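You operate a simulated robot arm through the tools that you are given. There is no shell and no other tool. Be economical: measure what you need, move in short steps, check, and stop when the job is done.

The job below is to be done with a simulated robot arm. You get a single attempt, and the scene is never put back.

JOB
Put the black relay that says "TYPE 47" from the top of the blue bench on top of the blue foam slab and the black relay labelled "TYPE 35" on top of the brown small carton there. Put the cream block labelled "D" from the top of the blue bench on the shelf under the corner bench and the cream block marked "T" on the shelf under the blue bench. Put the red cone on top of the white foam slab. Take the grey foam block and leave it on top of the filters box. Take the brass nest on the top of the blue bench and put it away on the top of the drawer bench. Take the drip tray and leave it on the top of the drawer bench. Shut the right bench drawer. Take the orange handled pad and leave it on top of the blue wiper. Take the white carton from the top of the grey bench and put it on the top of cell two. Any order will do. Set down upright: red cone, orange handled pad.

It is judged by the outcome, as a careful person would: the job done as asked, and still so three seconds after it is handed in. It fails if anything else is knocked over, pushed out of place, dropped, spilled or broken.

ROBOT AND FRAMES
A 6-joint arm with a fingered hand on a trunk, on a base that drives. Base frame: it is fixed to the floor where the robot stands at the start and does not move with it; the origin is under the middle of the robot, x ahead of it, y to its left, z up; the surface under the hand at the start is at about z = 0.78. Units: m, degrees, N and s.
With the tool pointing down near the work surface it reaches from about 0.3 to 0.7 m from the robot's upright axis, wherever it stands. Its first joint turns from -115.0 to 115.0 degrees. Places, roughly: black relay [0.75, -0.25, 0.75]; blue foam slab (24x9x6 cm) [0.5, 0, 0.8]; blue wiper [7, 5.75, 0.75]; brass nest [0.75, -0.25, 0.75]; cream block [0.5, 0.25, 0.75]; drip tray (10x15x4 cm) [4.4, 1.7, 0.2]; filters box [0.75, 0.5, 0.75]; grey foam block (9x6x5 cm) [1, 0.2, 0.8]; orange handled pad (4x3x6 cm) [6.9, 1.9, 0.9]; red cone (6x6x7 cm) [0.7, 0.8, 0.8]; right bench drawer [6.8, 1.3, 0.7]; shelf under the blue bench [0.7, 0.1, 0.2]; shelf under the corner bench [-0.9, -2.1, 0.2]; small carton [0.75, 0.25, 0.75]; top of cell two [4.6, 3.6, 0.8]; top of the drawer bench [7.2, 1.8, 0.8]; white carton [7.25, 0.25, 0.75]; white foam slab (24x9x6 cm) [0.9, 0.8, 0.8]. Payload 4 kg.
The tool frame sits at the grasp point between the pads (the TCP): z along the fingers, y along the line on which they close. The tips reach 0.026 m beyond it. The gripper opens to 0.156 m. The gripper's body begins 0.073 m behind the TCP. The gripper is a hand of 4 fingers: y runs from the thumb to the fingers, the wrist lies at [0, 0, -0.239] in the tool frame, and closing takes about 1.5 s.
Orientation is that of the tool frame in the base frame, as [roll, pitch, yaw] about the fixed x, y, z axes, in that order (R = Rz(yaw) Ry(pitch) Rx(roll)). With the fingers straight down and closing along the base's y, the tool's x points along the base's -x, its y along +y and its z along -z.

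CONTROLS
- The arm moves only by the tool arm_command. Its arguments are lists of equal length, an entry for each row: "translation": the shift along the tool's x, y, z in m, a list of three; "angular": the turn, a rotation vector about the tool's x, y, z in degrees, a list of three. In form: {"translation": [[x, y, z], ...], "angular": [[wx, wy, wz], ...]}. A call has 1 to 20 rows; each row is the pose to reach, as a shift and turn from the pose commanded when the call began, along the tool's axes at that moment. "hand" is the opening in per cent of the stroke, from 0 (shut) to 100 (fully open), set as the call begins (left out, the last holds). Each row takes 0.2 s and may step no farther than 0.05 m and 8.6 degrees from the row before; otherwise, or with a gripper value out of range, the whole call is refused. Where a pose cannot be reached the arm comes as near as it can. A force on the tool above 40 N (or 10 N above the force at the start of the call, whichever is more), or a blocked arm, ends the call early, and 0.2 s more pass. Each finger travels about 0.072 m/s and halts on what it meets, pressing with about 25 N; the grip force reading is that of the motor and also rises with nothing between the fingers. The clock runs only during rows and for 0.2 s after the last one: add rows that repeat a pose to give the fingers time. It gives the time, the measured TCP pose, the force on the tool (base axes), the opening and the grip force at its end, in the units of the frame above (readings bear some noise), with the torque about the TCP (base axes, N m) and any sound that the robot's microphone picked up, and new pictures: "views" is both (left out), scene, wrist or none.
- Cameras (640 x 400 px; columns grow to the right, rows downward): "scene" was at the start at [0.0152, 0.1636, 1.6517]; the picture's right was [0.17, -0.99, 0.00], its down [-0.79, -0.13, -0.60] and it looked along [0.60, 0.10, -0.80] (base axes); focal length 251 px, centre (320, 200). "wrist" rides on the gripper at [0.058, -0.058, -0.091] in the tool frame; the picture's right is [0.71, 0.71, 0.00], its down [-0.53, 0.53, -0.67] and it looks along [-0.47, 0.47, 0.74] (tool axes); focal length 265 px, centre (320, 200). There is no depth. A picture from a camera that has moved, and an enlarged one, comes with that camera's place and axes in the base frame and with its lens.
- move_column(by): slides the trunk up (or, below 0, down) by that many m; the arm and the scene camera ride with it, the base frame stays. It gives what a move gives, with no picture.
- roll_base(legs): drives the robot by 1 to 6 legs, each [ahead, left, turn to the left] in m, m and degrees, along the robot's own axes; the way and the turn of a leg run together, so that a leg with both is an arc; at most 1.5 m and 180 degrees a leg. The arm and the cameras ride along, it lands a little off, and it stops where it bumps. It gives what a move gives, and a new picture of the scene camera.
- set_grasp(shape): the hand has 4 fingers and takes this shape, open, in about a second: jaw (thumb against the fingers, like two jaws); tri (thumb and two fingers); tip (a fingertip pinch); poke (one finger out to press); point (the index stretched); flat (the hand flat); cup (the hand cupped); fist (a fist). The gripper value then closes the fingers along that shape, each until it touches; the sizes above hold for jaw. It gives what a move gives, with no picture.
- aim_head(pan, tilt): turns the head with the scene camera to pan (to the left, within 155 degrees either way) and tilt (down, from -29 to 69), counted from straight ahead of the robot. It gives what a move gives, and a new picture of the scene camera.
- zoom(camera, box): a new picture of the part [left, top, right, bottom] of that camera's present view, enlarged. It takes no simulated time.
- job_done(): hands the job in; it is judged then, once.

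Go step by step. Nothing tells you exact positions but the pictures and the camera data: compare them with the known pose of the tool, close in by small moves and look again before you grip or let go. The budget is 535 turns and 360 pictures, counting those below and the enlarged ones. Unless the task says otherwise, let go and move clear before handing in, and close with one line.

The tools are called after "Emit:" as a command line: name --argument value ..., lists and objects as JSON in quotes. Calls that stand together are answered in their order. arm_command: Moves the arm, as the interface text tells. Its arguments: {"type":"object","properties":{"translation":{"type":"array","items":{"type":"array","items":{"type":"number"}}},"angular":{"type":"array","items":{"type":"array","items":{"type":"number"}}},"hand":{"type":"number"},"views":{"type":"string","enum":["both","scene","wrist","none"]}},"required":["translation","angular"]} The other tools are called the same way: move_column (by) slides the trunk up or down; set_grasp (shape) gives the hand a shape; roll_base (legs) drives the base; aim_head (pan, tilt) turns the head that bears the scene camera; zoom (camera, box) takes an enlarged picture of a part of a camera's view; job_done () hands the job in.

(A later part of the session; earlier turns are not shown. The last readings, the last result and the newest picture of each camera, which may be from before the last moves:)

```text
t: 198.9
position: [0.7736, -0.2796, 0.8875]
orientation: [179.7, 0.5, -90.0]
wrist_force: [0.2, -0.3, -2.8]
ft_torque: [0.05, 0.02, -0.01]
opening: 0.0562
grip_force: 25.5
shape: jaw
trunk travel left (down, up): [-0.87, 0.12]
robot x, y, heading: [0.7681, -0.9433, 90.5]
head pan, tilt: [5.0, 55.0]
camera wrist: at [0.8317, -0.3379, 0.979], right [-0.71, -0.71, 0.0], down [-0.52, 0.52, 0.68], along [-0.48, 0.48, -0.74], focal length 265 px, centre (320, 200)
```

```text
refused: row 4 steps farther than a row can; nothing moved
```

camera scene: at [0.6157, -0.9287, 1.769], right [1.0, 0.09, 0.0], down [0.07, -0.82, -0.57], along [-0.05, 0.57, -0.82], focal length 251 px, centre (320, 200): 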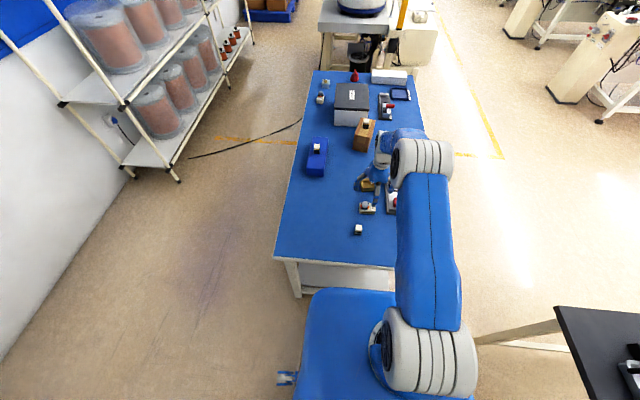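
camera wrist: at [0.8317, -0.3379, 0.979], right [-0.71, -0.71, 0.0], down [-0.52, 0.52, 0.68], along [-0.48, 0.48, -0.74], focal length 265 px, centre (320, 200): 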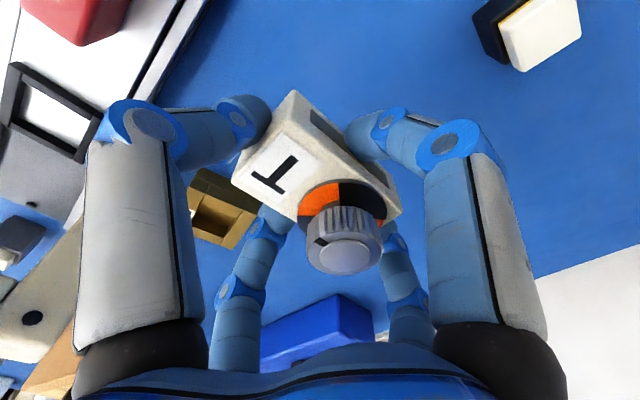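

Emit:
arm_command --translation '[[0, 0, -0.05], [0, 0, -0.1], [0, 0, -0.15], [0.0, 0, -0.2], [0.05, 0, -0.2], [0.1, 0, -0.2], [0.15, 0, -0.2], [0.2, 0, -0.2], [0.25, 0, -0.2], [0.27, 0, -0.2]]' --angular '[[0, 0, 0], [0, 0, 0], [0, 0, 0], [0, 0, 0], [0, 0, 0], [0, 0, 0], [0, 0, 0], [0, 0, 0], [0, 0, 0], [0, 0, 0]]' --views "none"

Emit:
roll_base --legs '[[-0.1, 0, 0], [0, 0.85, 0], [0, 0, -90], [0, 1.14, 0]]'

Emit:
aim_head --pan 0 --tilt 50

```text
t: 201.1
position: [0.7723, -0.5487, 1.0876]
orientation: [179.6, 0.6, -90.0]
wrist_force: [0.5, -0.8, -2.0]
ft_torque: [0.0, 0.02, 0.03]
opening: 0.0561
grip_force: 24.3
shape: jaw
trunk travel left (down, up): [-0.87, 0.12]
robot x, y, heading: [0.7722, -0.9422, 90.2]
head pan, tilt: [5.0, 55.0]
```

```text
t: 238.2
position: [0.3549, 0.1037, 1.087]
orientation: [179.7, 0.5, 178.1]
wrist_force: [0.4, -0.7, -1.6]
ft_torque: [-0.01, 0.0, 0.01]
opening: 0.0558
grip_force: 25.1
shape: jaw
trunk travel left (down, up): [-0.87, 0.12]
robot x, y, heading: [-0.0364, 0.1179, -1.5]
head pan, tilt: [5.0, 55.0]
camera scene: at [-0.0199, 0.2757, 1.7689], right [0.06, -1.0, 0.0], down [-0.82, -0.05, -0.57], along [0.57, 0.04, -0.82], focal length 251 px, centre (320, 200)
```

scene: 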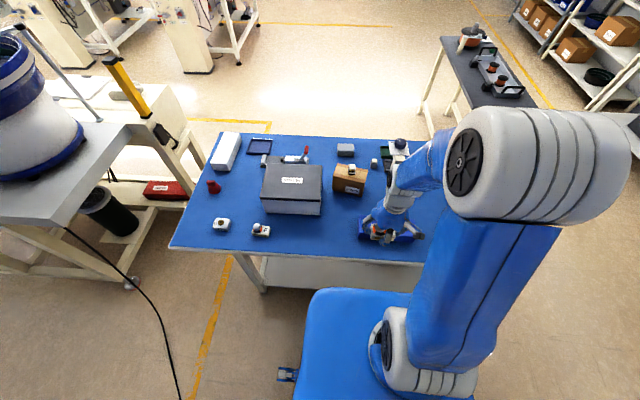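

```text
t: 238.8
position: [0.356, 0.1059, 1.0878]
orientation: [179.6, 0.6, 178.3]
wrist_force: [-0.2, 0.7, -1.8]
ft_torque: [-0.02, 0.02, 0.01]
opening: 0.0562
grip_force: 25.4
shape: jaw
trunk travel left (down, up): [-0.87, 0.12]
robot x, y, heading: [-0.0362, 0.1207, -1.5]
head pan, tilt: [0.0, 50.0]
camera scene: at [-0.0146, 0.2699, 1.7753], right [-0.02, -1.0, 0.0], down [-0.77, 0.02, -0.64], along [0.64, -0.02, -0.77], focal length 251 px, centre (320, 200)
```

scene: 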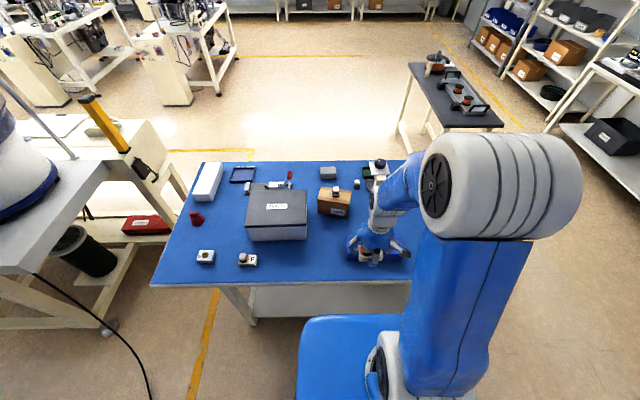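

Back off 15 cm, then lower the trunk.

Emit:
roll_base --legs '[[-0.15, 0, 1.5]]'

Emit:
move_column --by -0.4

Emit:
move_column --by -0.4

Emit:
aim_head --pan -5 --tilt 32

```text
t: 241.4
position: [0.2067, 0.1201, 1.0865]
orientation: [179.7, 0.3, 179.9]
wrist_force: [0.3, 0.7, -1.8]
ft_torque: [-0.01, 0.0, -0.01]
opening: 0.0558
grip_force: 24.7
shape: jaw
trunk travel left (down, up): [-0.87, 0.12]
robot x, y, heading: [-0.1888, 0.1215, 0.2]
head pan, tilt: [0.0, 50.0]
camera scene: at [-0.1701, 0.2747, 1.775], right [0.0, -1.0, 0.0], down [-0.77, 0.0, -0.64], along [0.64, 0.0, -0.77], focal length 251 px, centre (320, 200)
```

scene: 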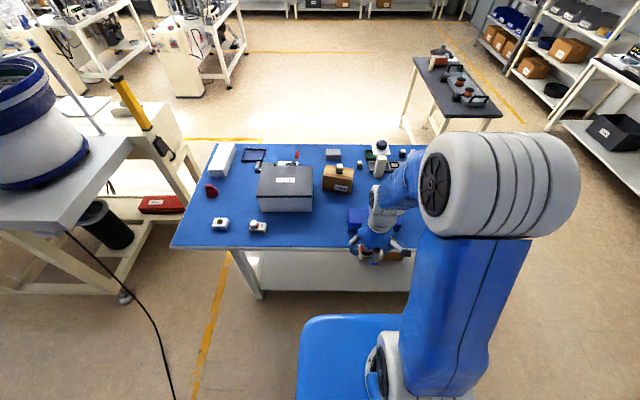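

```text
t: 245.2
position: [0.2061, 0.1178, 0.6868]
orientation: [179.6, 0.5, 179.8]
wrist_force: [-0.3, 0.3, -2.2]
ft_torque: [0.0, -0.03, -0.03]
opening: 0.0561
grip_force: 24.8
shape: jaw
trunk travel left (down, up): [-0.47, 0.52]
robot x, y, heading: [-0.1897, 0.1203, 0.2]
head pan, tilt: [0.0, 50.0]
```

```text
t: 249.1
position: [0.2061, 0.1168, 0.2871]
orientation: [179.6, 0.3, 180.0]
wrist_force: [-0.3, 0.1, -2.0]
ft_torque: [0.02, 0.02, -0.01]
opening: 0.0561
grip_force: 25.5
shape: jaw
trunk travel left (down, up): [-0.07, 0.92]
robot x, y, heading: [-0.1897, 0.121, 0.1]
head pan, tilt: [0.0, 50.0]
```

```text
t: 249.9
position: [0.2058, 0.1187, 0.2863]
orientation: [179.6, 0.3, 180.0]
wrist_force: [-0.4, -0.2, -2.5]
ft_torque: [-0.02, 0.03, -0.02]
opening: 0.0561
grip_force: 24.9
shape: jaw
trunk travel left (down, up): [-0.07, 0.92]
robot x, y, heading: [-0.1932, 0.12, 0.2]
head pan, tilt: [-5.0, 32.0]
camera scene: at [-0.1592, 0.2643, 1.0017], right [-0.08, -1.0, 0.0], down [-0.53, 0.04, -0.85], along [0.84, -0.07, -0.53], focal length 251 px, centre (320, 200)
```

scene: 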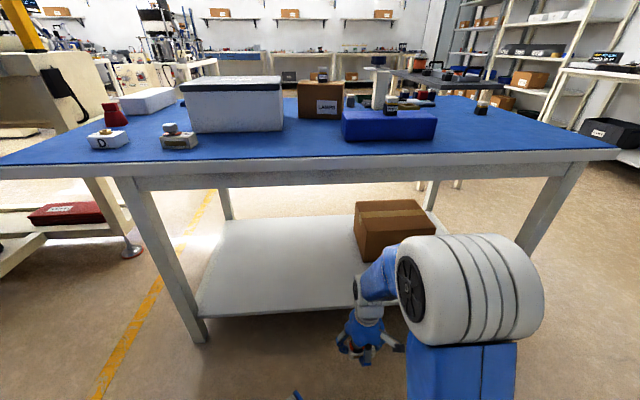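

Shelf free left of the brown box; target (0.56,0.23). Drive ahead 12 cm, then reach in.

Emit:
roll_base --legs '[[0.11, 0, 0]]'

Emit:
arm_command --translation '[[-0.04, 0.02, 0], [-0.08, 0.04, 0], [-0.12, 0.06, 0], [-0.16, 0.08, 0], [-0.2, 0.1, 0], [-0.245, 0.11, 0], [-0.245, 0.11, 0]]' --angular '[[0, 0, 0], [0, 0, 0], [0, 0, 0], [0, 0, 0], [0, 0, 0], [0, 0, 0], [0, 0, 0]]' --views "both"

```text
t: 252.0
position: [0.3171, 0.1189, 0.2867]
orientation: [179.6, 0.5, -179.9]
wrist_force: [-0.5, 0.1, -1.4]
ft_torque: [-0.04, -0.04, -0.02]
opening: 0.0559
grip_force: 24.7
shape: jaw
trunk travel left (down, up): [-0.07, 0.92]
robot x, y, heading: [-0.0766, 0.1224, 0.3]
head pan, tilt: [-5.0, 32.0]
camera scene: at [-0.0458, 0.2648, 1.0018], right [-0.08, -1.0, 0.0], down [-0.53, 0.04, -0.85], along [0.85, -0.07, -0.53], focal length 251 px, centre (320, 200)
```

scene: 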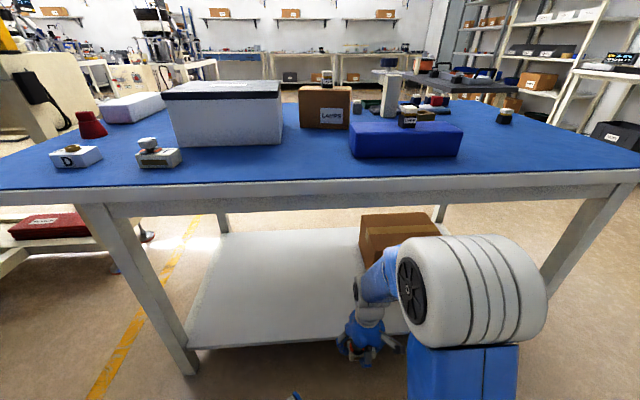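

```text
t: 253.6
position: [0.5618, 0.2305, 0.2898]
orientation: [179.7, 0.4, 180.0]
wrist_force: [0.0, 0.3, -2.2]
ft_torque: [-0.02, -0.04, 0.02]
opening: 0.0558
grip_force: 25.0
shape: jaw
trunk travel left (down, up): [-0.07, 0.92]
robot x, y, heading: [-0.0753, 0.1189, 0.7]
head pan, tilt: [-5.0, 32.0]
camera scene: at [-0.0455, 0.2649, 1.0017], right [-0.08, -1.0, 0.0], down [-0.53, 0.04, -0.85], along [0.84, -0.07, -0.53], focal length 251 px, centre (320, 200)
camera wrist: at [0.503, 0.1714, 0.3803], right [-0.71, 0.71, 0.0], down [0.52, 0.52, 0.67], along [0.48, 0.48, -0.74], focal length 265 px, centre (320, 200)
```

scene: 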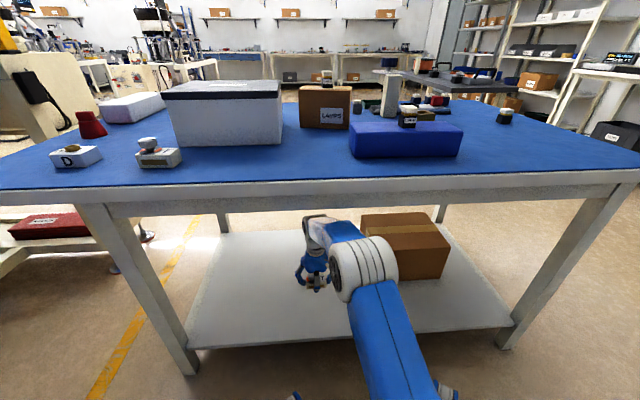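
wrist: 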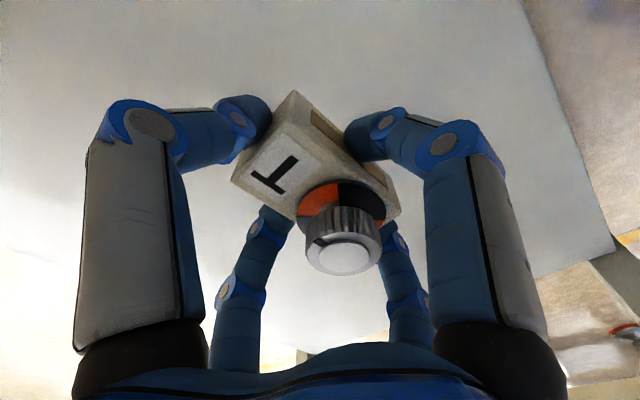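

Emit:
arm_command --translation '[[0, 0, 0.02], [0, 0, 0.04], [0, 0, 0.06], [0, 0, 0.075], [0, 0, 0.085], [0, 0, 0.09], [0, 0, 0.094], [0, 0, 0.098], [0, 0, 0.102], [0, 0, 0.106], [0, 0, 0.11], [0, 0, 0.114], [0, 0, 0.118], [0, 0, 0.122], [0, 0, 0.126], [0, 0, 0.13]]' --angular '[[0, 0, 0], [0, 0, 0], [0, 0, 0], [0, 0, 0], [0, 0, 0], [0, 0, 0], [0, 0, 0], [0, 0, 0], [0, 0, 0], [0, 0, 0], [0, 0, 0], [0, 0, 0], [0, 0, 0], [0, 0, 0], [0, 0, 0], [0, 0, 0]]' --views "scene"

```text
t: 256.1
position: [0.565, 0.2313, 0.1871]
orientation: [179.6, 1.0, 180.0]
wrist_force: [-6.6, -0.4, 21.1]
ft_torque: [-0.15, 0.23, -0.03]
opening: 0.057
grip_force: 25.1
shape: jaw
trunk travel left (down, up): [-0.07, 0.92]
robot x, y, heading: [-0.0773, 0.122, 0.3]
head pan, tilt: [-5.0, 32.0]
stopped in row 12: the force on the tool passed its limit at 43 N (the readings are from after the stop); the commanded pose is now the measured one
camera scene: at [-0.0478, 0.2645, 1.0019], right [-0.08, -1.0, 0.0], down [-0.53, 0.04, -0.85], along [0.85, -0.07, -0.53], focal length 251 px, centre (320, 200)
```

scene: 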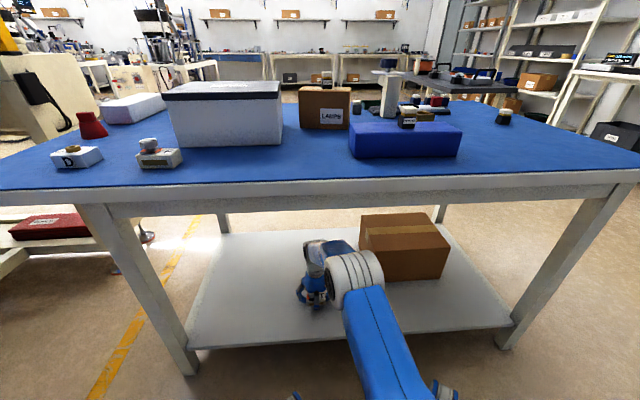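

The relay atop the carton isn't obvious in this picture; check.

Emit:
zoom --camera "scene" --box '[260, 50, 480, 180]'

```text
2.91 times, centred on (370, 115) of scene
camera zoom: at [-0.0478, 0.2645, 1.0019], right [-0.08, -1.0, 0.0], down [-0.53, 0.04, -0.85], along [0.85, -0.07, -0.53], focal length 729 px, centre (174, 447)
```

zoom: 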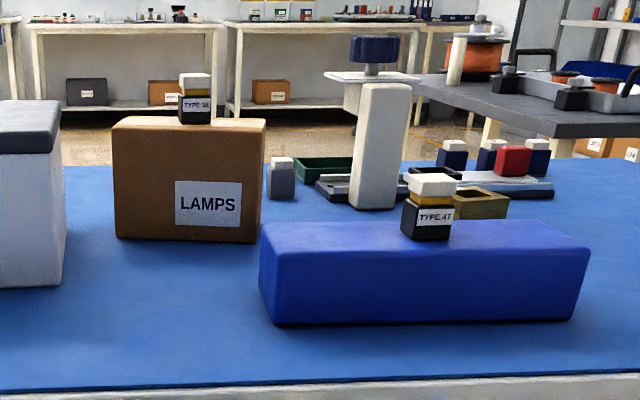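

Both relays are in place. Release T and rise.

Emit:
arm_command --translation '[[0, 0, -0.002], [0, 0, -0.002], [0, 0, -0.002], [0, 0, -0.002], [0, 0, -0.002], [0, 0, -0.002], [0, 0, -0.03], [0, 0, -0.07], [0, 0, -0.11], [0, 0, -0.12]]' --angular '[[0, 0, 0], [0, 0, 0], [0, 0, 0], [0, 0, 0], [0, 0, 0], [0, 0, 0], [0, 0, 0], [0, 0, 0], [0, 0, 0], [0, 0, 0]]' --hand 75 --views "wrist"

Emit:
arm_command --translation '[[0.04, -0.02, 0], [0.08, -0.04, 0], [0.12, -0.06, 0], [0.16, -0.08, 0], [0.2, -0.1, 0], [0.245, -0.11, 0], [0.27, -0.11, 0], [0.27, -0.11, 0]]' --angular '[[0, 0, 0], [0, 0, 0], [0, 0, 0], [0, 0, 0], [0, 0, 0], [0, 0, 0], [0, 0, 0], [0, 0, 0]]' --views "none"

Emit:
roll_base --legs '[[-0.1, 0, 0]]'

Emit:
move_column --by 0.4

Emit:
move_column --by 0.3

```text
t: 258.3
position: [0.5639, 0.2326, 0.3025]
orientation: [179.6, 0.6, -179.9]
wrist_force: [-0.5, -1.1, 0.1]
ft_torque: [0.01, 0.01, 0.01]
opening: 0.1167
grip_force: 0.0
shape: jaw
trunk travel left (down, up): [-0.07, 0.92]
robot x, y, heading: [-0.076, 0.1202, 0.6]
head pan, tilt: [-5.0, 32.0]
camera wrist: at [0.5039, 0.173, 0.3936], right [-0.71, 0.71, 0.0], down [0.52, 0.52, 0.68], along [0.48, 0.48, -0.74], focal length 265 px, centre (320, 200)
```

wrist: 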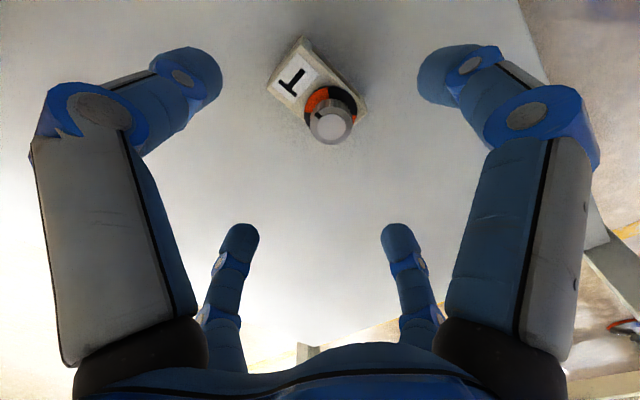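

```text
t: 260.1
position: [0.2911, 0.1191, 0.2998]
orientation: [179.5, 0.7, 179.9]
wrist_force: [0.3, 0.0, 0.0]
ft_torque: [0.01, 0.03, -0.01]
opening: 0.1171
grip_force: 0.0
shape: jaw
trunk travel left (down, up): [-0.07, 0.92]
robot x, y, heading: [-0.0767, 0.1218, 0.2]
head pan, tilt: [-5.0, 32.0]
```

```text
t: 262.0
position: [0.192, 0.1172, 0.3]
orientation: [179.5, 0.7, 179.9]
wrist_force: [0.0, -0.5, 0.4]
ft_torque: [0.01, 0.02, -0.01]
opening: 0.1168
grip_force: 0.2
shape: jaw
trunk travel left (down, up): [-0.07, 0.92]
robot x, y, heading: [-0.176, 0.1235, 0.4]
head pan, tilt: [-5.0, 32.0]
camera scene: at [-0.1482, 0.2642, 1.0017], right [-0.08, -1.0, 0.0], down [-0.53, 0.04, -0.85], along [0.84, -0.07, -0.53], focal length 251 px, centre (320, 200)
```

scene: 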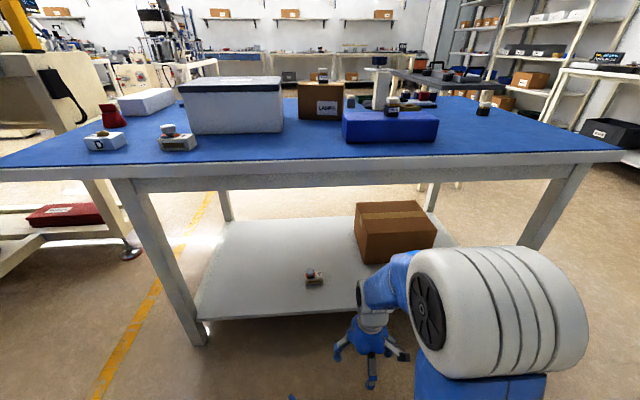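

```text
t: 265.8
position: [0.1917, 0.1184, 0.6995]
orientation: [179.6, 0.7, 179.9]
wrist_force: [0.5, 0.5, 0.1]
ft_torque: [0.02, -0.05, 0.01]
opening: 0.1169
grip_force: 0.0
shape: jaw
trunk travel left (down, up): [-0.47, 0.52]
robot x, y, heading: [-0.1751, 0.1188, 0.2]
head pan, tilt: [-5.0, 32.0]
```

```text
t: 268.8
position: [0.191, 0.1175, 1.0003]
orientation: [179.6, 0.7, 179.9]
wrist_force: [0.0, 0.0, 0.1]
ft_torque: [-0.03, -0.02, -0.02]
opening: 0.117
grip_force: 0.1
shape: jaw
trunk travel left (down, up): [-0.77, 0.22]
robot x, y, heading: [-0.1832, 0.1199, 0.0]
head pan, tilt: [-5.0, 32.0]
```

T is on the shelf. Now the red cone: drive to about (0.06,0.78).

Emit:
roll_base --legs '[[0, 0.66, 0], [0.24, 0, 0]]'

Emit:
arm_command --translation '[[-0.04, 0.02, 0], [-0.08, 0.04, 0], [-0.12, 0.06, 0], [-0.16, 0.06, 0], [-0.2, 0.06, 0], [-0.24, 0.06, 0], [-0.26, 0.06, 0], [-0.26, 0.06, 0]]' --angular '[[0, 0, 0], [0, 0, 0], [0, 0, 0], [0, 0, 0], [0, 0, 0], [0, 0, 0], [0, 0, 0], [0, 0, 0]]' --views "wrist"

```text
t: 280.9
position: [0.4346, 0.7728, 0.9996]
orientation: [179.5, 0.7, 179.4]
wrist_force: [0.3, -0.5, 0.3]
ft_torque: [-0.01, 0.0, 0.0]
opening: 0.1168
grip_force: 0.1
shape: jaw
trunk travel left (down, up): [-0.77, 0.22]
robot x, y, heading: [0.0671, 0.7771, -0.3]
head pan, tilt: [-5.0, 32.0]
camera scene: at [0.099, 0.9216, 1.7017], right [-0.09, -1.0, 0.0], down [-0.53, 0.05, -0.85], along [0.84, -0.08, -0.53], focal length 251 px, centre (320, 200)
```

scene: 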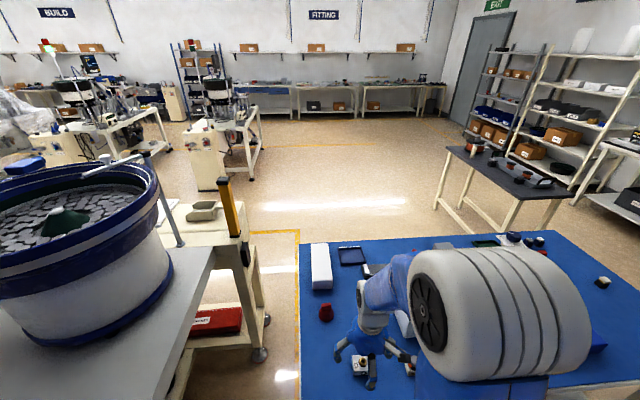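

```text
t: 282.7
position: [0.6951, 0.8293, 1.003]
orientation: [179.6, 0.6, 179.5]
wrist_force: [0.6, -0.2, 0.2]
ft_torque: [0.01, -0.03, -0.01]
opening: 0.1167
grip_force: 0.0
shape: jaw
trunk travel left (down, up): [-0.77, 0.22]
robot x, y, heading: [0.0615, 0.7791, -0.2]
head pan, tilt: [-5.0, 32.0]
camera wrist: at [0.6364, 0.7715, 1.0949], right [-0.7, 0.71, 0.0], down [0.52, 0.52, 0.68], along [0.48, 0.47, -0.74], focal length 265 px, centre (320, 200)
```

wrist: 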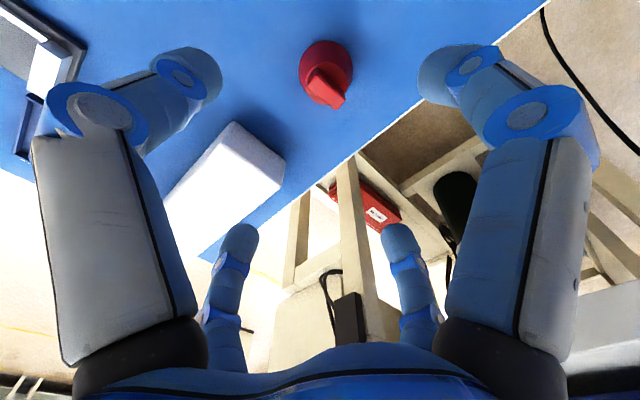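

Emit:
zoom --camera "wrist" --box '[270, 20, 380, 130]'

Emit:
aim_head --pan 10 --tilt 50

Emit:
zoom --camera "scene" --box '[280, 140, 400, 240]'

```text
3.64 times, centred on (325, 75) of wrist
camera zoom: at [0.6364, 0.7715, 1.0949], right [-0.7, 0.71, 0.0], down [0.52, 0.52, 0.68], along [0.48, 0.47, -0.74], focal length 965 px, centre (302, 654)
```

zoom: 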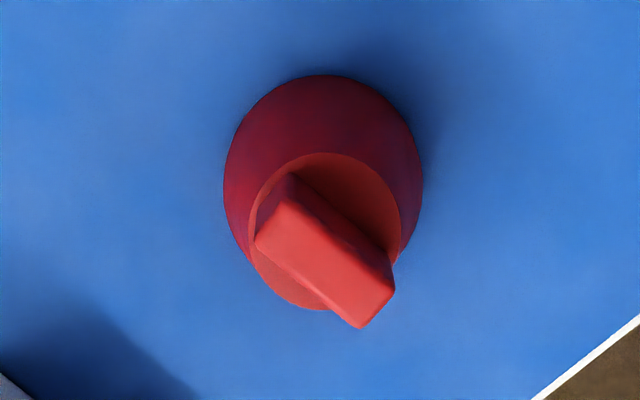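

```text
t: 283.6
position: [0.6953, 0.8301, 1.0046]
orientation: [179.5, 0.7, 179.4]
wrist_force: [-0.8, 0.0, 1.0]
ft_torque: [-0.01, -0.02, -0.01]
opening: 0.1169
grip_force: 0.0
shape: jaw
trunk travel left (down, up): [-0.77, 0.22]
robot x, y, heading: [0.0676, 0.7773, -0.3]
head pan, tilt: [10.0, 50.0]
camera scene: at [0.0847, 0.9422, 1.6754], right [0.17, -0.99, 0.0], down [-0.75, -0.13, -0.64], along [0.63, 0.11, -0.77], focal length 251 px, centre (320, 200)
```

scene: 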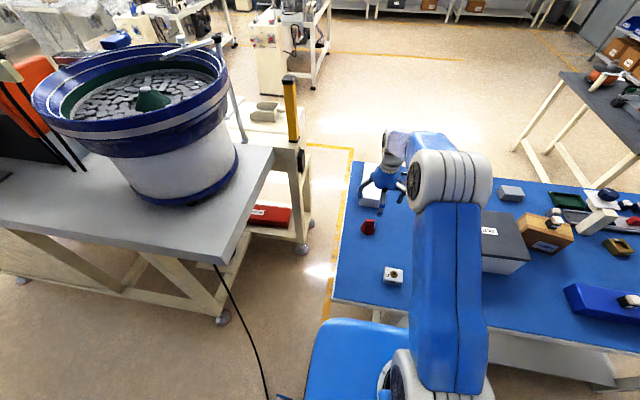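

```text
4.00 times, centred on (340, 190) of scene
camera zoom: at [0.0847, 0.9422, 1.6754], right [0.17, -0.99, 0.0], down [-0.75, -0.13, -0.64], along [0.63, 0.11, -0.77], focal length 1002 px, centre (240, 240)
```

zoom: 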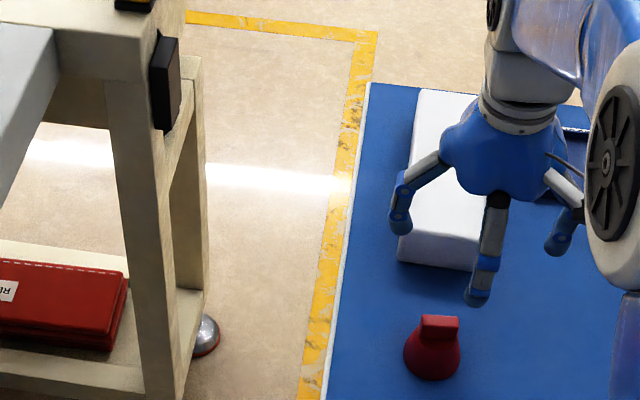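

The cone is at (0.695,0.836) with its tab along y; the slab's near end is at x≈0.79. Gripping it with a 24° forward tilt lets me place it from here. Tilt and descend partway.

Emit:
arm_command --translation '[[0, 0.003, 0.02], [0, 0.006, 0.04], [0, 0.006, 0.06], [0, 0.006, 0.09], [0, 0.006, 0.09]]' --angular '[[0, -8, 0], [0, -16, 0], [0, -23.4, 0], [0, -23.4, 0], [0, -23.4, 0]]' --hand 55 --views "wrist"

```text
t: 284.8
position: [0.6972, 0.8353, 0.9152]
orientation: [179.5, 24.2, 179.3]
wrist_force: [-0.3, 0.8, -0.7]
ft_torque: [0.0, 0.03, 0.04]
opening: 0.0861
grip_force: 0.0
shape: jaw
trunk travel left (down, up): [-0.77, 0.22]
robot x, y, heading: [0.0673, 0.7813, -0.1]
head pan, tilt: [10.0, 50.0]
camera wrist: at [0.606, 0.7787, 0.9756], right [-0.64, 0.72, -0.28], down [0.21, 0.52, 0.83], along [0.74, 0.47, -0.48], focal length 265 px, centre (320, 200)
```

wrist: 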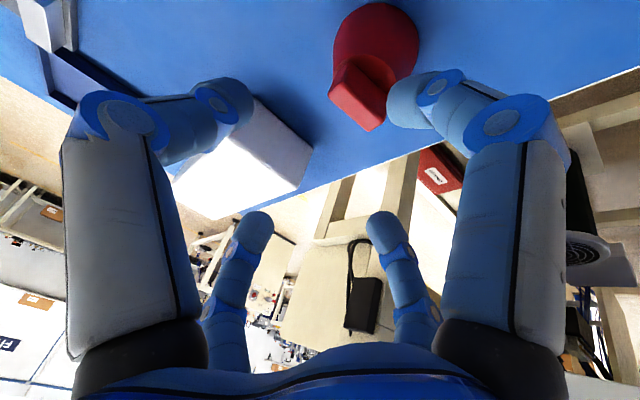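

Tab as predicted. Open wider, descend vertically, then close.

Emit:
arm_command --translation '[[0, 0, 0], [0, 0, 0], [0.01, 0, 0.022], [0.02, 0, 0.044], [0.0275, 0, 0.061], [0.0275, 0, 0.061]]' --angular '[[0, 0, 0], [0, 0, 0], [0, 0, 0], [0, 0, 0], [0, 0, 0], [0, 0, 0]]' --hand 80 --views "wrist"

```text
t: 286.1
position: [0.6963, 0.8374, 0.8474]
orientation: [179.6, 24.1, 179.3]
wrist_force: [-0.4, 0.3, -0.6]
ft_torque: [-0.03, 0.0, 0.02]
opening: 0.1245
grip_force: 0.2
shape: jaw
trunk travel left (down, up): [-0.77, 0.22]
robot x, y, heading: [0.065, 0.7775, -0.4]
head pan, tilt: [10.0, 50.0]
camera wrist: at [0.6058, 0.78, 0.9082], right [-0.64, 0.71, -0.28], down [0.21, 0.52, 0.83], along [0.74, 0.47, -0.48], focal length 265 px, centre (320, 200)
```

wrist: 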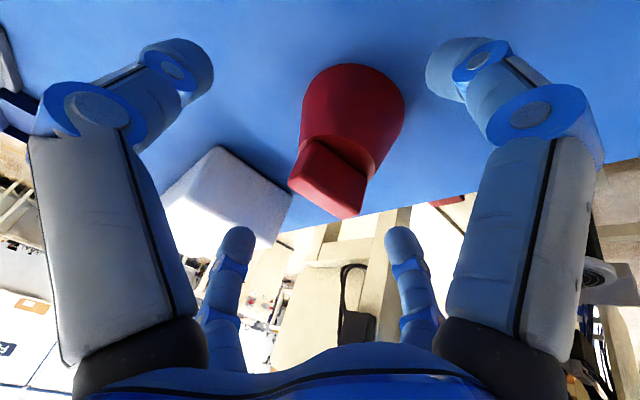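

Emit:
arm_command --translation '[[0, 0, 0], [0, 0, 0], [0, 0, 0], [0, 0, 0], [0, 0, 0], [0, 0, 0], [0, 0, 0], [0, 0, 0]]' --angular '[[0, 0, 0], [0, 0, 0], [0, 0, 0], [0, 0, 0], [0, 0, 0], [0, 0, 0], [0, 0, 0], [0, 0, 0]]' --hand 0 --views "wrist"

```text
t: 287.9
position: [0.6977, 0.8376, 0.8492]
orientation: [179.5, 24.2, 179.3]
wrist_force: [-0.1, -0.4, 13.7]
ft_torque: [-0.02, 0.17, 0.0]
opening: 0.0311
grip_force: 25.2
shape: jaw
trunk travel left (down, up): [-0.77, 0.22]
robot x, y, heading: [0.0672, 0.7824, -0.4]
head pan, tilt: [10.0, 50.0]
camera wrist: at [0.6064, 0.7799, 0.9093], right [-0.64, 0.72, -0.28], down [0.21, 0.52, 0.83], along [0.74, 0.47, -0.48], focal length 265 px, centre (320, 200)
```

wrist: 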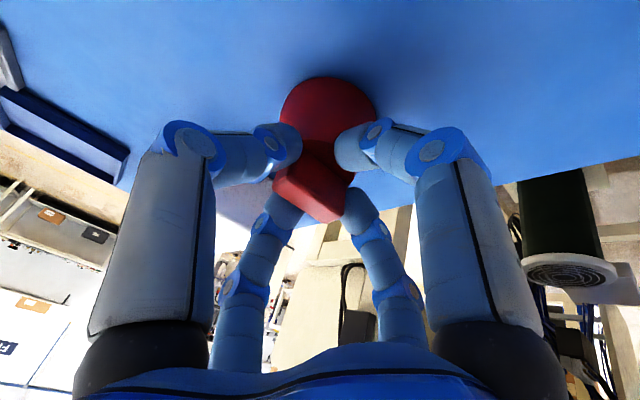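

Gripped; lift straight up 12 cm and check.

Emit:
arm_command --translation '[[-0.008, 0, -0.018], [-0.016, 0, -0.036], [-0.033, 0, -0.073], [-0.049, 0, -0.11], [-0.049, 0, -0.11]]' --angular '[[0, 0, 0], [0, 0, 0], [0, 0, 0], [0, 0, 0], [0, 0, 0]]'

Emit:
zoom --camera "scene" --box '[320, 130, 440, 230]'

```text
t: 289.1
position: [0.6977, 0.8368, 0.9683]
orientation: [179.4, 24.1, 179.3]
wrist_force: [0.4, -0.8, -1.2]
ft_torque: [0.02, 0.04, -0.02]
opening: 0.0304
grip_force: 24.6
shape: jaw
trunk travel left (down, up): [-0.77, 0.22]
robot x, y, heading: [0.0683, 0.7763, -0.1]
head pan, tilt: [10.0, 50.0]
camera scene: at [0.0875, 0.9426, 1.6752], right [0.17, -0.99, 0.0], down [-0.76, -0.13, -0.64], along [0.63, 0.11, -0.77], focal length 251 px, centre (320, 200)
camera wrist: at [0.6074, 0.7785, 1.0277], right [-0.64, 0.72, -0.28], down [0.21, 0.52, 0.83], along [0.74, 0.47, -0.48], focal length 265 px, centre (320, 200)
```

scene: 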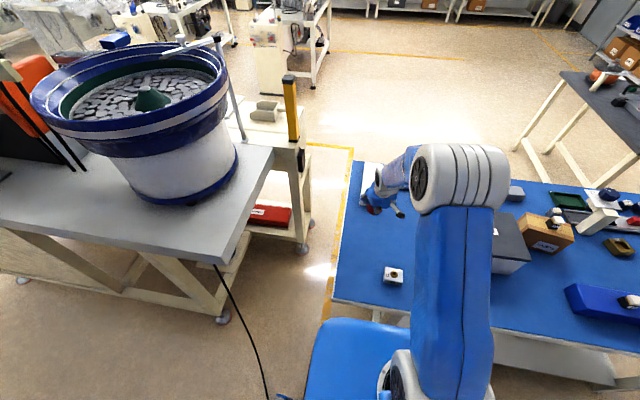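
wrist: 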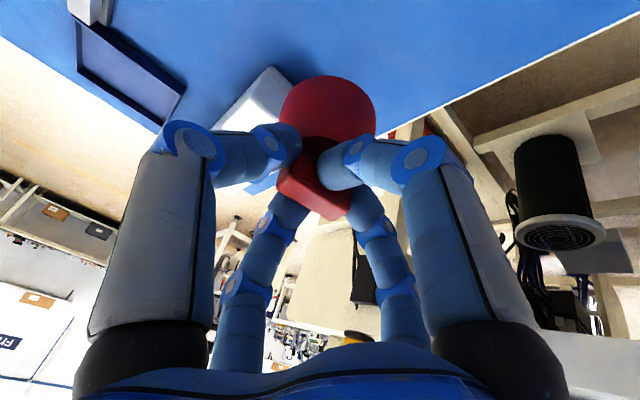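

```text
4.00 times, centred on (380, 180) of scene
camera zoom: at [0.0875, 0.9426, 1.6752], right [0.17, -0.99, 0.0], down [-0.76, -0.13, -0.64], along [0.63, 0.11, -0.77], focal length 1002 px, centre (80, 280)
```

zoom: 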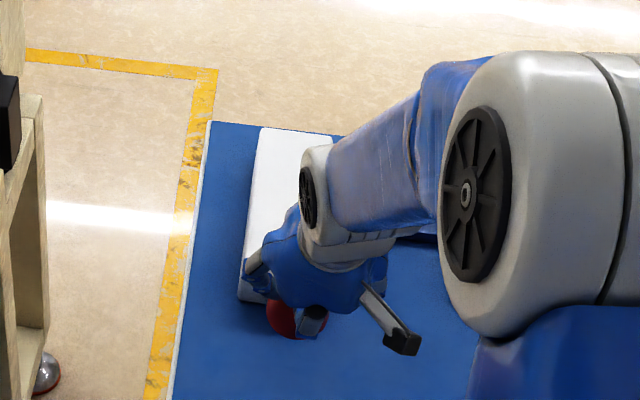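

Cone held upright. Carry it 17 cm ahead over the slab's near half and look.

Emit:
arm_command --translation '[[-0.036, 0, 0.016], [-0.073, 0, 0.033], [-0.11, 0, 0.049], [-0.135, 0, 0.06], [-0.1524, 0, 0.0683], [-0.1524, 0, 0.0683]]' --angular '[[0, 0, 0], [0, 0, 0], [0, 0, 0], [0, 0, 0], [0, 0, 0], [0, 0, 0]]'

Emit:
zoom --camera "scene" --box '[320, 130, 440, 230]'

```text
t: 290.6
position: [0.8643, 0.8343, 0.9674]
orientation: [179.6, 23.9, 179.3]
wrist_force: [0.0, -0.1, -0.6]
ft_torque: [0.0, 0.01, 0.01]
opening: 0.0303
grip_force: 25.3
shape: jaw
trunk travel left (down, up): [-0.77, 0.22]
robot x, y, heading: [0.0719, 0.7736, 0.1]
head pan, tilt: [10.0, 50.0]
camera scene: at [0.0854, 0.9423, 1.6753], right [0.17, -0.99, 0.0], down [-0.75, -0.13, -0.64], along [0.63, 0.11, -0.77], focal length 251 px, centre (320, 200)
camera wrist: at [0.7732, 0.7768, 1.0276], right [-0.64, 0.72, -0.28], down [0.21, 0.52, 0.83], along [0.74, 0.47, -0.48], focal length 265 px, centre (320, 200)
```

scene: 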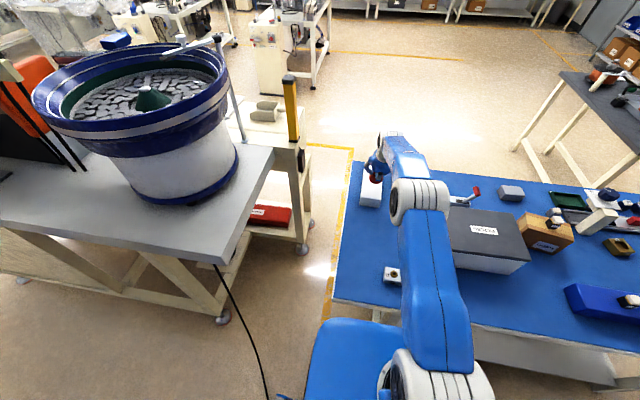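
wrist: 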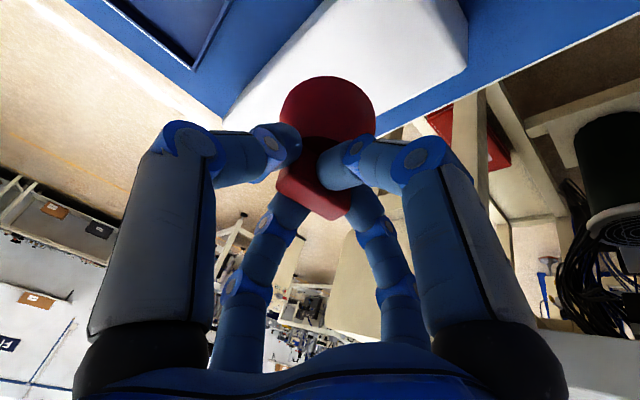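

```text
4.00 times, centred on (380, 180) of scene
camera zoom: at [0.0854, 0.9423, 1.6753], right [0.17, -0.99, 0.0], down [-0.75, -0.13, -0.64], along [0.63, 0.11, -0.77], focal length 1002 px, centre (80, 280)
```

zoom: 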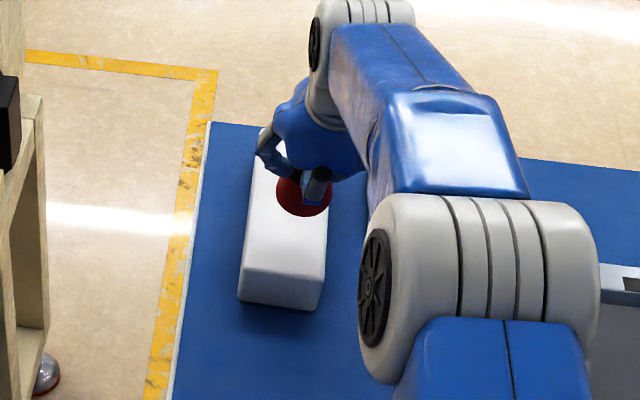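

The cone is only just inside the slab's near end; I roll the base ahead 3 cm and shift 1 cm left.

Emit:
roll_base --legs '[[0.03, 0, 0]]'

Emit:
arm_command --translation '[[0.004, 0.01, 0.009], [0.008, 0.01, 0.018], [0.0135, 0.01, 0.03], [0.0135, 0.01, 0.03]]' --angular '[[0, 0, 0], [0, 0, 0], [0, 0, 0], [0, 0, 0]]' --views "none"

Emit:
zoom --camera "scene" --box '[320, 130, 440, 230]'

```text
t: 291.6
position: [0.8952, 0.8336, 0.9676]
orientation: [179.4, 23.9, 179.3]
wrist_force: [-0.1, -0.2, -0.5]
ft_torque: [0.01, 0.02, 0.02]
opening: 0.0302
grip_force: 25.0
shape: jaw
trunk travel left (down, up): [-0.77, 0.22]
robot x, y, heading: [0.1034, 0.777, -0.2]
head pan, tilt: [10.0, 50.0]
camera scene: at [0.1196, 0.9418, 1.6753], right [0.17, -0.99, 0.0], down [-0.76, -0.13, -0.64], along [0.63, 0.11, -0.77], focal length 251 px, centre (320, 200)
```

scene: 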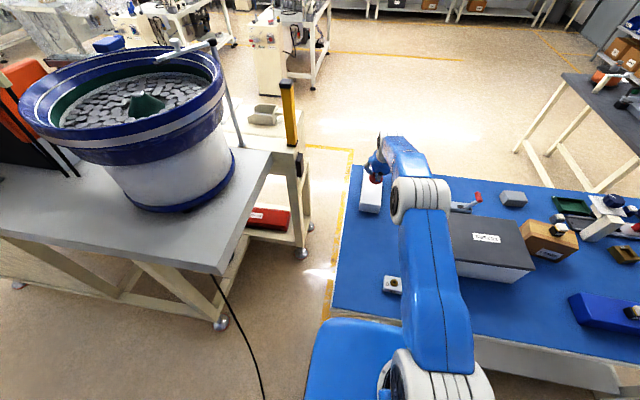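

```text
t: 292.6
position: [0.8935, 0.8438, 0.9367]
orientation: [179.4, 24.1, 179.3]
wrist_force: [0.6, 0.0, 0.1]
ft_torque: [0.0, 0.04, -0.01]
opening: 0.0303
grip_force: 24.6
shape: jaw
trunk travel left (down, up): [-0.77, 0.22]
robot x, y, heading: [0.1003, 0.7777, -0.3]
head pan, tilt: [10.0, 50.0]
```

```text
4.00 times, centred on (380, 180) of scene
camera zoom: at [0.1173, 0.9412, 1.6754], right [0.17, -0.99, 0.0], down [-0.75, -0.13, -0.64], along [0.63, 0.11, -0.77], focal length 1002 px, centre (80, 280)
```

zoom: 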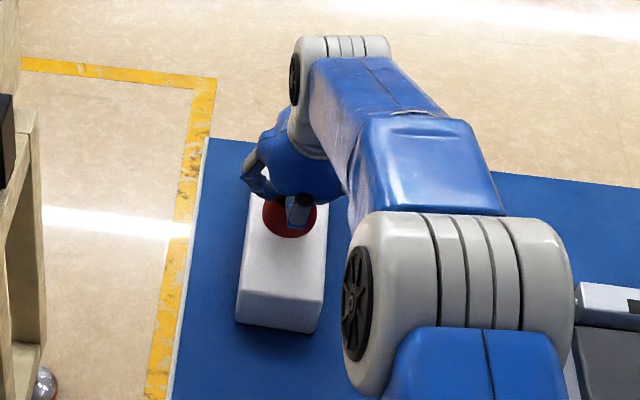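

Well centred. Lower to contact.

Emit:
arm_command --translation '[[0.0045, 0, 0.01], [0.009, 0, 0.02], [0.0102, 0, 0.0228], [0.0115, 0, 0.0255], [0.0127, 0, 0.0283], [0.0139, 0, 0.031], [0.0152, 0, 0.0337], [0.0164, 0, 0.0365]]' --angular '[[0, 0, 0], [0, 0, 0], [0, 0, 0], [0, 0, 0], [0, 0, 0], [0, 0, 0], [0, 0, 0], [0, 0, 0]]' --views "none"

```text
t: 294.4
position: [0.8947, 0.8461, 0.905]
orientation: [179.4, 24.9, 179.4]
wrist_force: [2.2, -0.5, 30.4]
ft_torque: [-0.1, -0.08, 0.03]
opening: 0.0308
grip_force: 25.1
shape: jaw
trunk travel left (down, up): [-0.77, 0.22]
robot x, y, heading: [0.0975, 0.7782, -0.2]
head pan, tilt: [10.0, 50.0]
```

Emit:
arm_command --translation '[[-0.0008, 0, -0.002], [-0.0008, 0, -0.002], [-0.0008, 0, -0.002], [-0.0008, 0, -0.002], [-0.0008, 0, -0.002], [-0.0008, 0, -0.002], [-0.0008, 0, -0.002], [-0.005, 0, -0.03], [-0.01, 0, -0.07], [-0.01, 0, -0.11], [-0.01, 0, -0.11]]' --angular '[[0, 0, 0], [0, 0, 0], [0, 0, 0], [0, 0, 0], [0, 0, 0], [0, 0, 0], [0, 0, 0], [0, 0, 0], [0, 0, 0], [0, 0, 0], [0, 0, 0]]' --hand 75

Emit:
zoom --camera "scene" --box '[320, 130, 440, 230]'

```text
t: 296.8
position: [0.8586, 0.8462, 0.9963]
orientation: [179.5, 24.0, 179.5]
wrist_force: [0.7, 0.3, 0.4]
ft_torque: [0.02, 0.01, 0.01]
opening: 0.117
grip_force: 0.1
shape: jaw
trunk travel left (down, up): [-0.77, 0.22]
robot x, y, heading: [0.0983, 0.7772, -0.4]
head pan, tilt: [10.0, 50.0]
camera scene: at [0.12, 0.9424, 1.6753], right [0.17, -0.99, 0.0], down [-0.76, -0.13, -0.64], along [0.63, 0.11, -0.77], focal length 251 px, centre (320, 200)
camera wrist: at [0.7685, 0.7887, 1.0571], right [-0.64, 0.71, -0.28], down [0.21, 0.52, 0.83], along [0.74, 0.47, -0.48], focal length 265 px, centre (320, 200)
```

scene: 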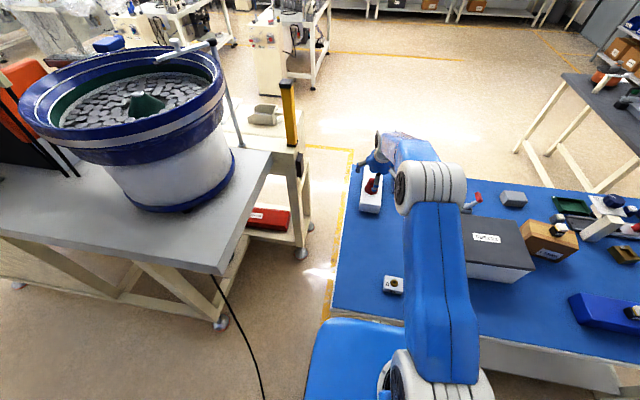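
wrist: 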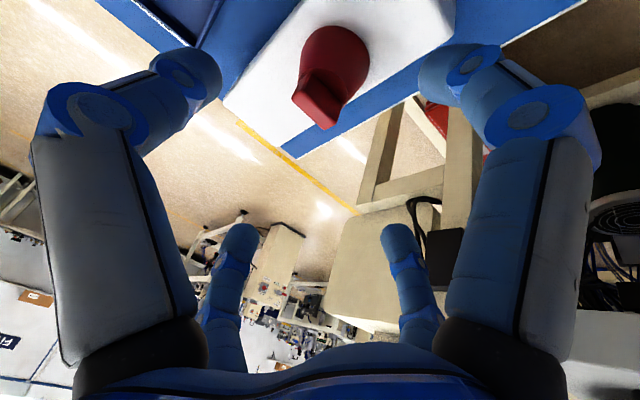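

```text
4.00 times, centred on (380, 180) of scene
camera zoom: at [0.12, 0.9424, 1.6753], right [0.17, -0.99, 0.0], down [-0.76, -0.13, -0.64], along [0.63, 0.11, -0.77], focal length 1002 px, centre (80, 280)
```

zoom: 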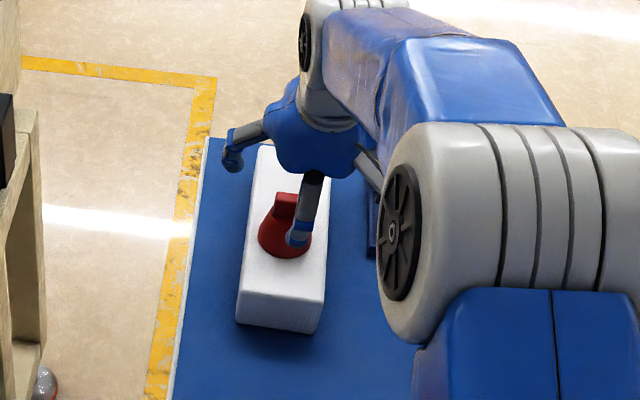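

The cone stands upright on the slab. Now untilt and tuck the arm, then drive around to the back of the bench, past the dark table.

Emit:
arm_command --translation '[[0.0, 0, -0.04], [0.02, 0, -0.08], [0.05, -0.01, -0.11], [0.09, -0.02, -0.13], [0.13, -0.03, -0.15], [0.17, -0.04, -0.17], [0.21, -0.05, -0.19], [0.25, -0.06, -0.21], [0.287, -0.066, -0.23]]' --angular '[[0, 0, 0], [0, 4, 0], [0, 8, 0], [0, 12, 0], [0, 16, 0], [0, 20, 0], [0, 24, 0], [0, 24, 0], [0, 24, 0]]' --views "none"

Emit:
roll_base --legs '[[-0.25, 0, 0], [0, -1.2, 0], [0, -1.2, 0]]'

Emit:
aim_head --pan 0 --tilt 25

```text
t: 298.8
position: [0.4985, 0.7831, 1.0914]
orientation: [179.6, 0.1, 179.4]
wrist_force: [-0.3, -0.6, -0.3]
ft_torque: [0.01, -0.05, -0.02]
opening: 0.1166
grip_force: 0.1
shape: jaw
trunk travel left (down, up): [-0.77, 0.22]
robot x, y, heading: [0.0987, 0.7759, -0.5]
head pan, tilt: [10.0, 50.0]
```

```text
t: 333.1
position: [0.2485, -1.6416, 1.0904]
orientation: [179.5, 0.1, -179.9]
wrist_force: [-0.6, -0.8, 0.5]
ft_torque: [-0.02, -0.03, 0.02]
opening: 0.1167
grip_force: 0.0
shape: jaw
trunk travel left (down, up): [-0.77, 0.22]
robot x, y, heading: [-0.1527, -1.6543, 0.3]
head pan, tilt: [10.0, 50.0]
camera scene: at [-0.137, -1.4866, 1.6753], right [0.18, -0.98, 0.0], down [-0.75, -0.14, -0.64], along [0.63, 0.12, -0.77], focal length 251 px, centre (320, 200)
```

scene: 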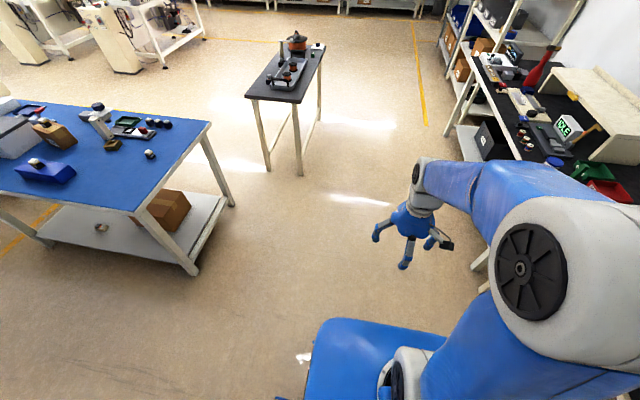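

```text
t: 334.0
position: [0.248, -1.6421, 1.0913]
orientation: [179.5, 0.1, -179.9]
wrist_force: [-0.3, 0.4, 0.3]
ft_torque: [0.01, 0.02, 0.04]
opening: 0.1168
grip_force: 0.1
shape: jaw
trunk travel left (down, up): [-0.77, 0.22]
robot x, y, heading: [-0.1513, -1.6556, 0.3]
head pan, tilt: [0.0, 25.0]
camera scene: at [-0.1202, -1.4999, 1.7128], right [0.01, -1.0, 0.0], down [-0.42, 0.0, -0.91], along [0.91, 0.01, -0.42], focal length 251 px, centre (320, 200)
```

scene: 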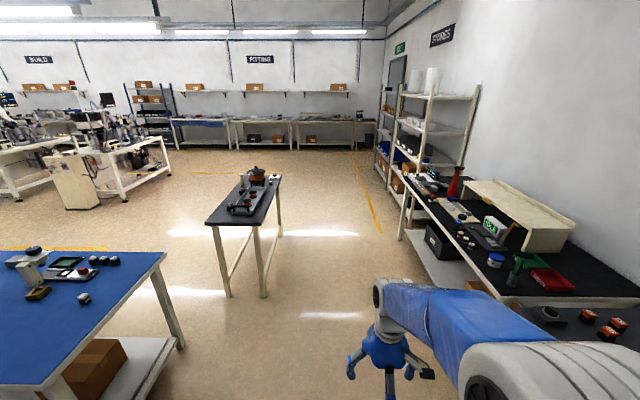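

The corridor at y≈−1.65 is clear. Drive past the dark table and come back behind the blue bench, facing it.

Emit:
roll_base --legs '[[1.5, 0, 0], [1.5, 0, 0], [0.25, 0, 0], [0, 1.3, 0], [0, 0.6, 0], [0, 0, 180]]'

Emit:
aim_head --pan 0 --tilt 40

```text
t: 419.5
position: [2.6677, 0.2581, 1.0907]
orientation: [179.5, 0.1, 3.6]
wrist_force: [-0.4, -0.8, 0.6]
ft_torque: [0.03, 0.0, -0.01]
opening: 0.1169
grip_force: 0.0
shape: jaw
trunk travel left (down, up): [-0.77, 0.22]
robot x, y, heading: [3.0682, 0.2933, -176.4]
head pan, tilt: [0.0, 25.0]
camera scene: at [3.0478, 0.1389, 1.7128], right [-0.07, 1.0, 0.0], down [0.42, 0.03, -0.91], along [-0.9, -0.06, -0.42], focal length 251 px, centre (320, 200)
```

scene: 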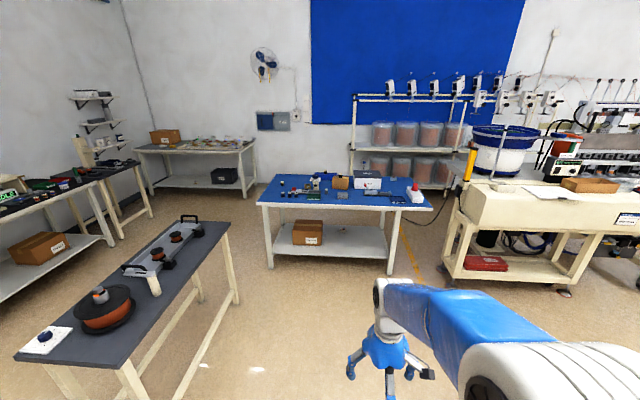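

```text
t: 420.3
position: [2.6691, 0.2576, 1.0921]
orientation: [179.5, 0.1, 3.7]
wrist_force: [0.1, -0.4, -0.2]
ft_torque: [0.02, 0.01, 0.0]
opening: 0.1167
grip_force: 0.1
shape: jaw
trunk travel left (down, up): [-0.77, 0.22]
robot x, y, heading: [3.0645, 0.2926, -176.4]
head pan, tilt: [0.0, 40.0]
camera scene: at [3.055, 0.1395, 1.6896], right [-0.07, 1.0, 0.0], down [0.64, 0.04, -0.77], along [-0.76, -0.05, -0.64], focal length 251 px, centre (320, 200)
```

scene: 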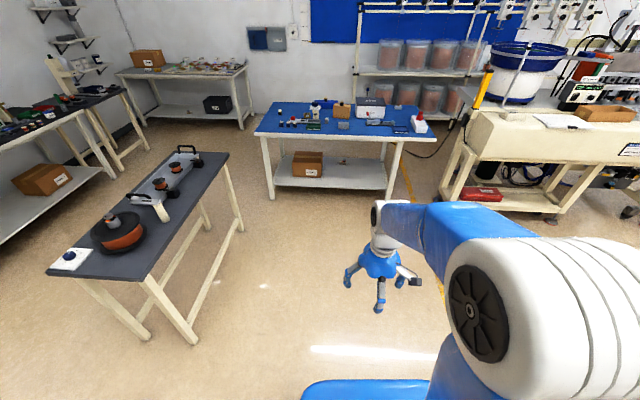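

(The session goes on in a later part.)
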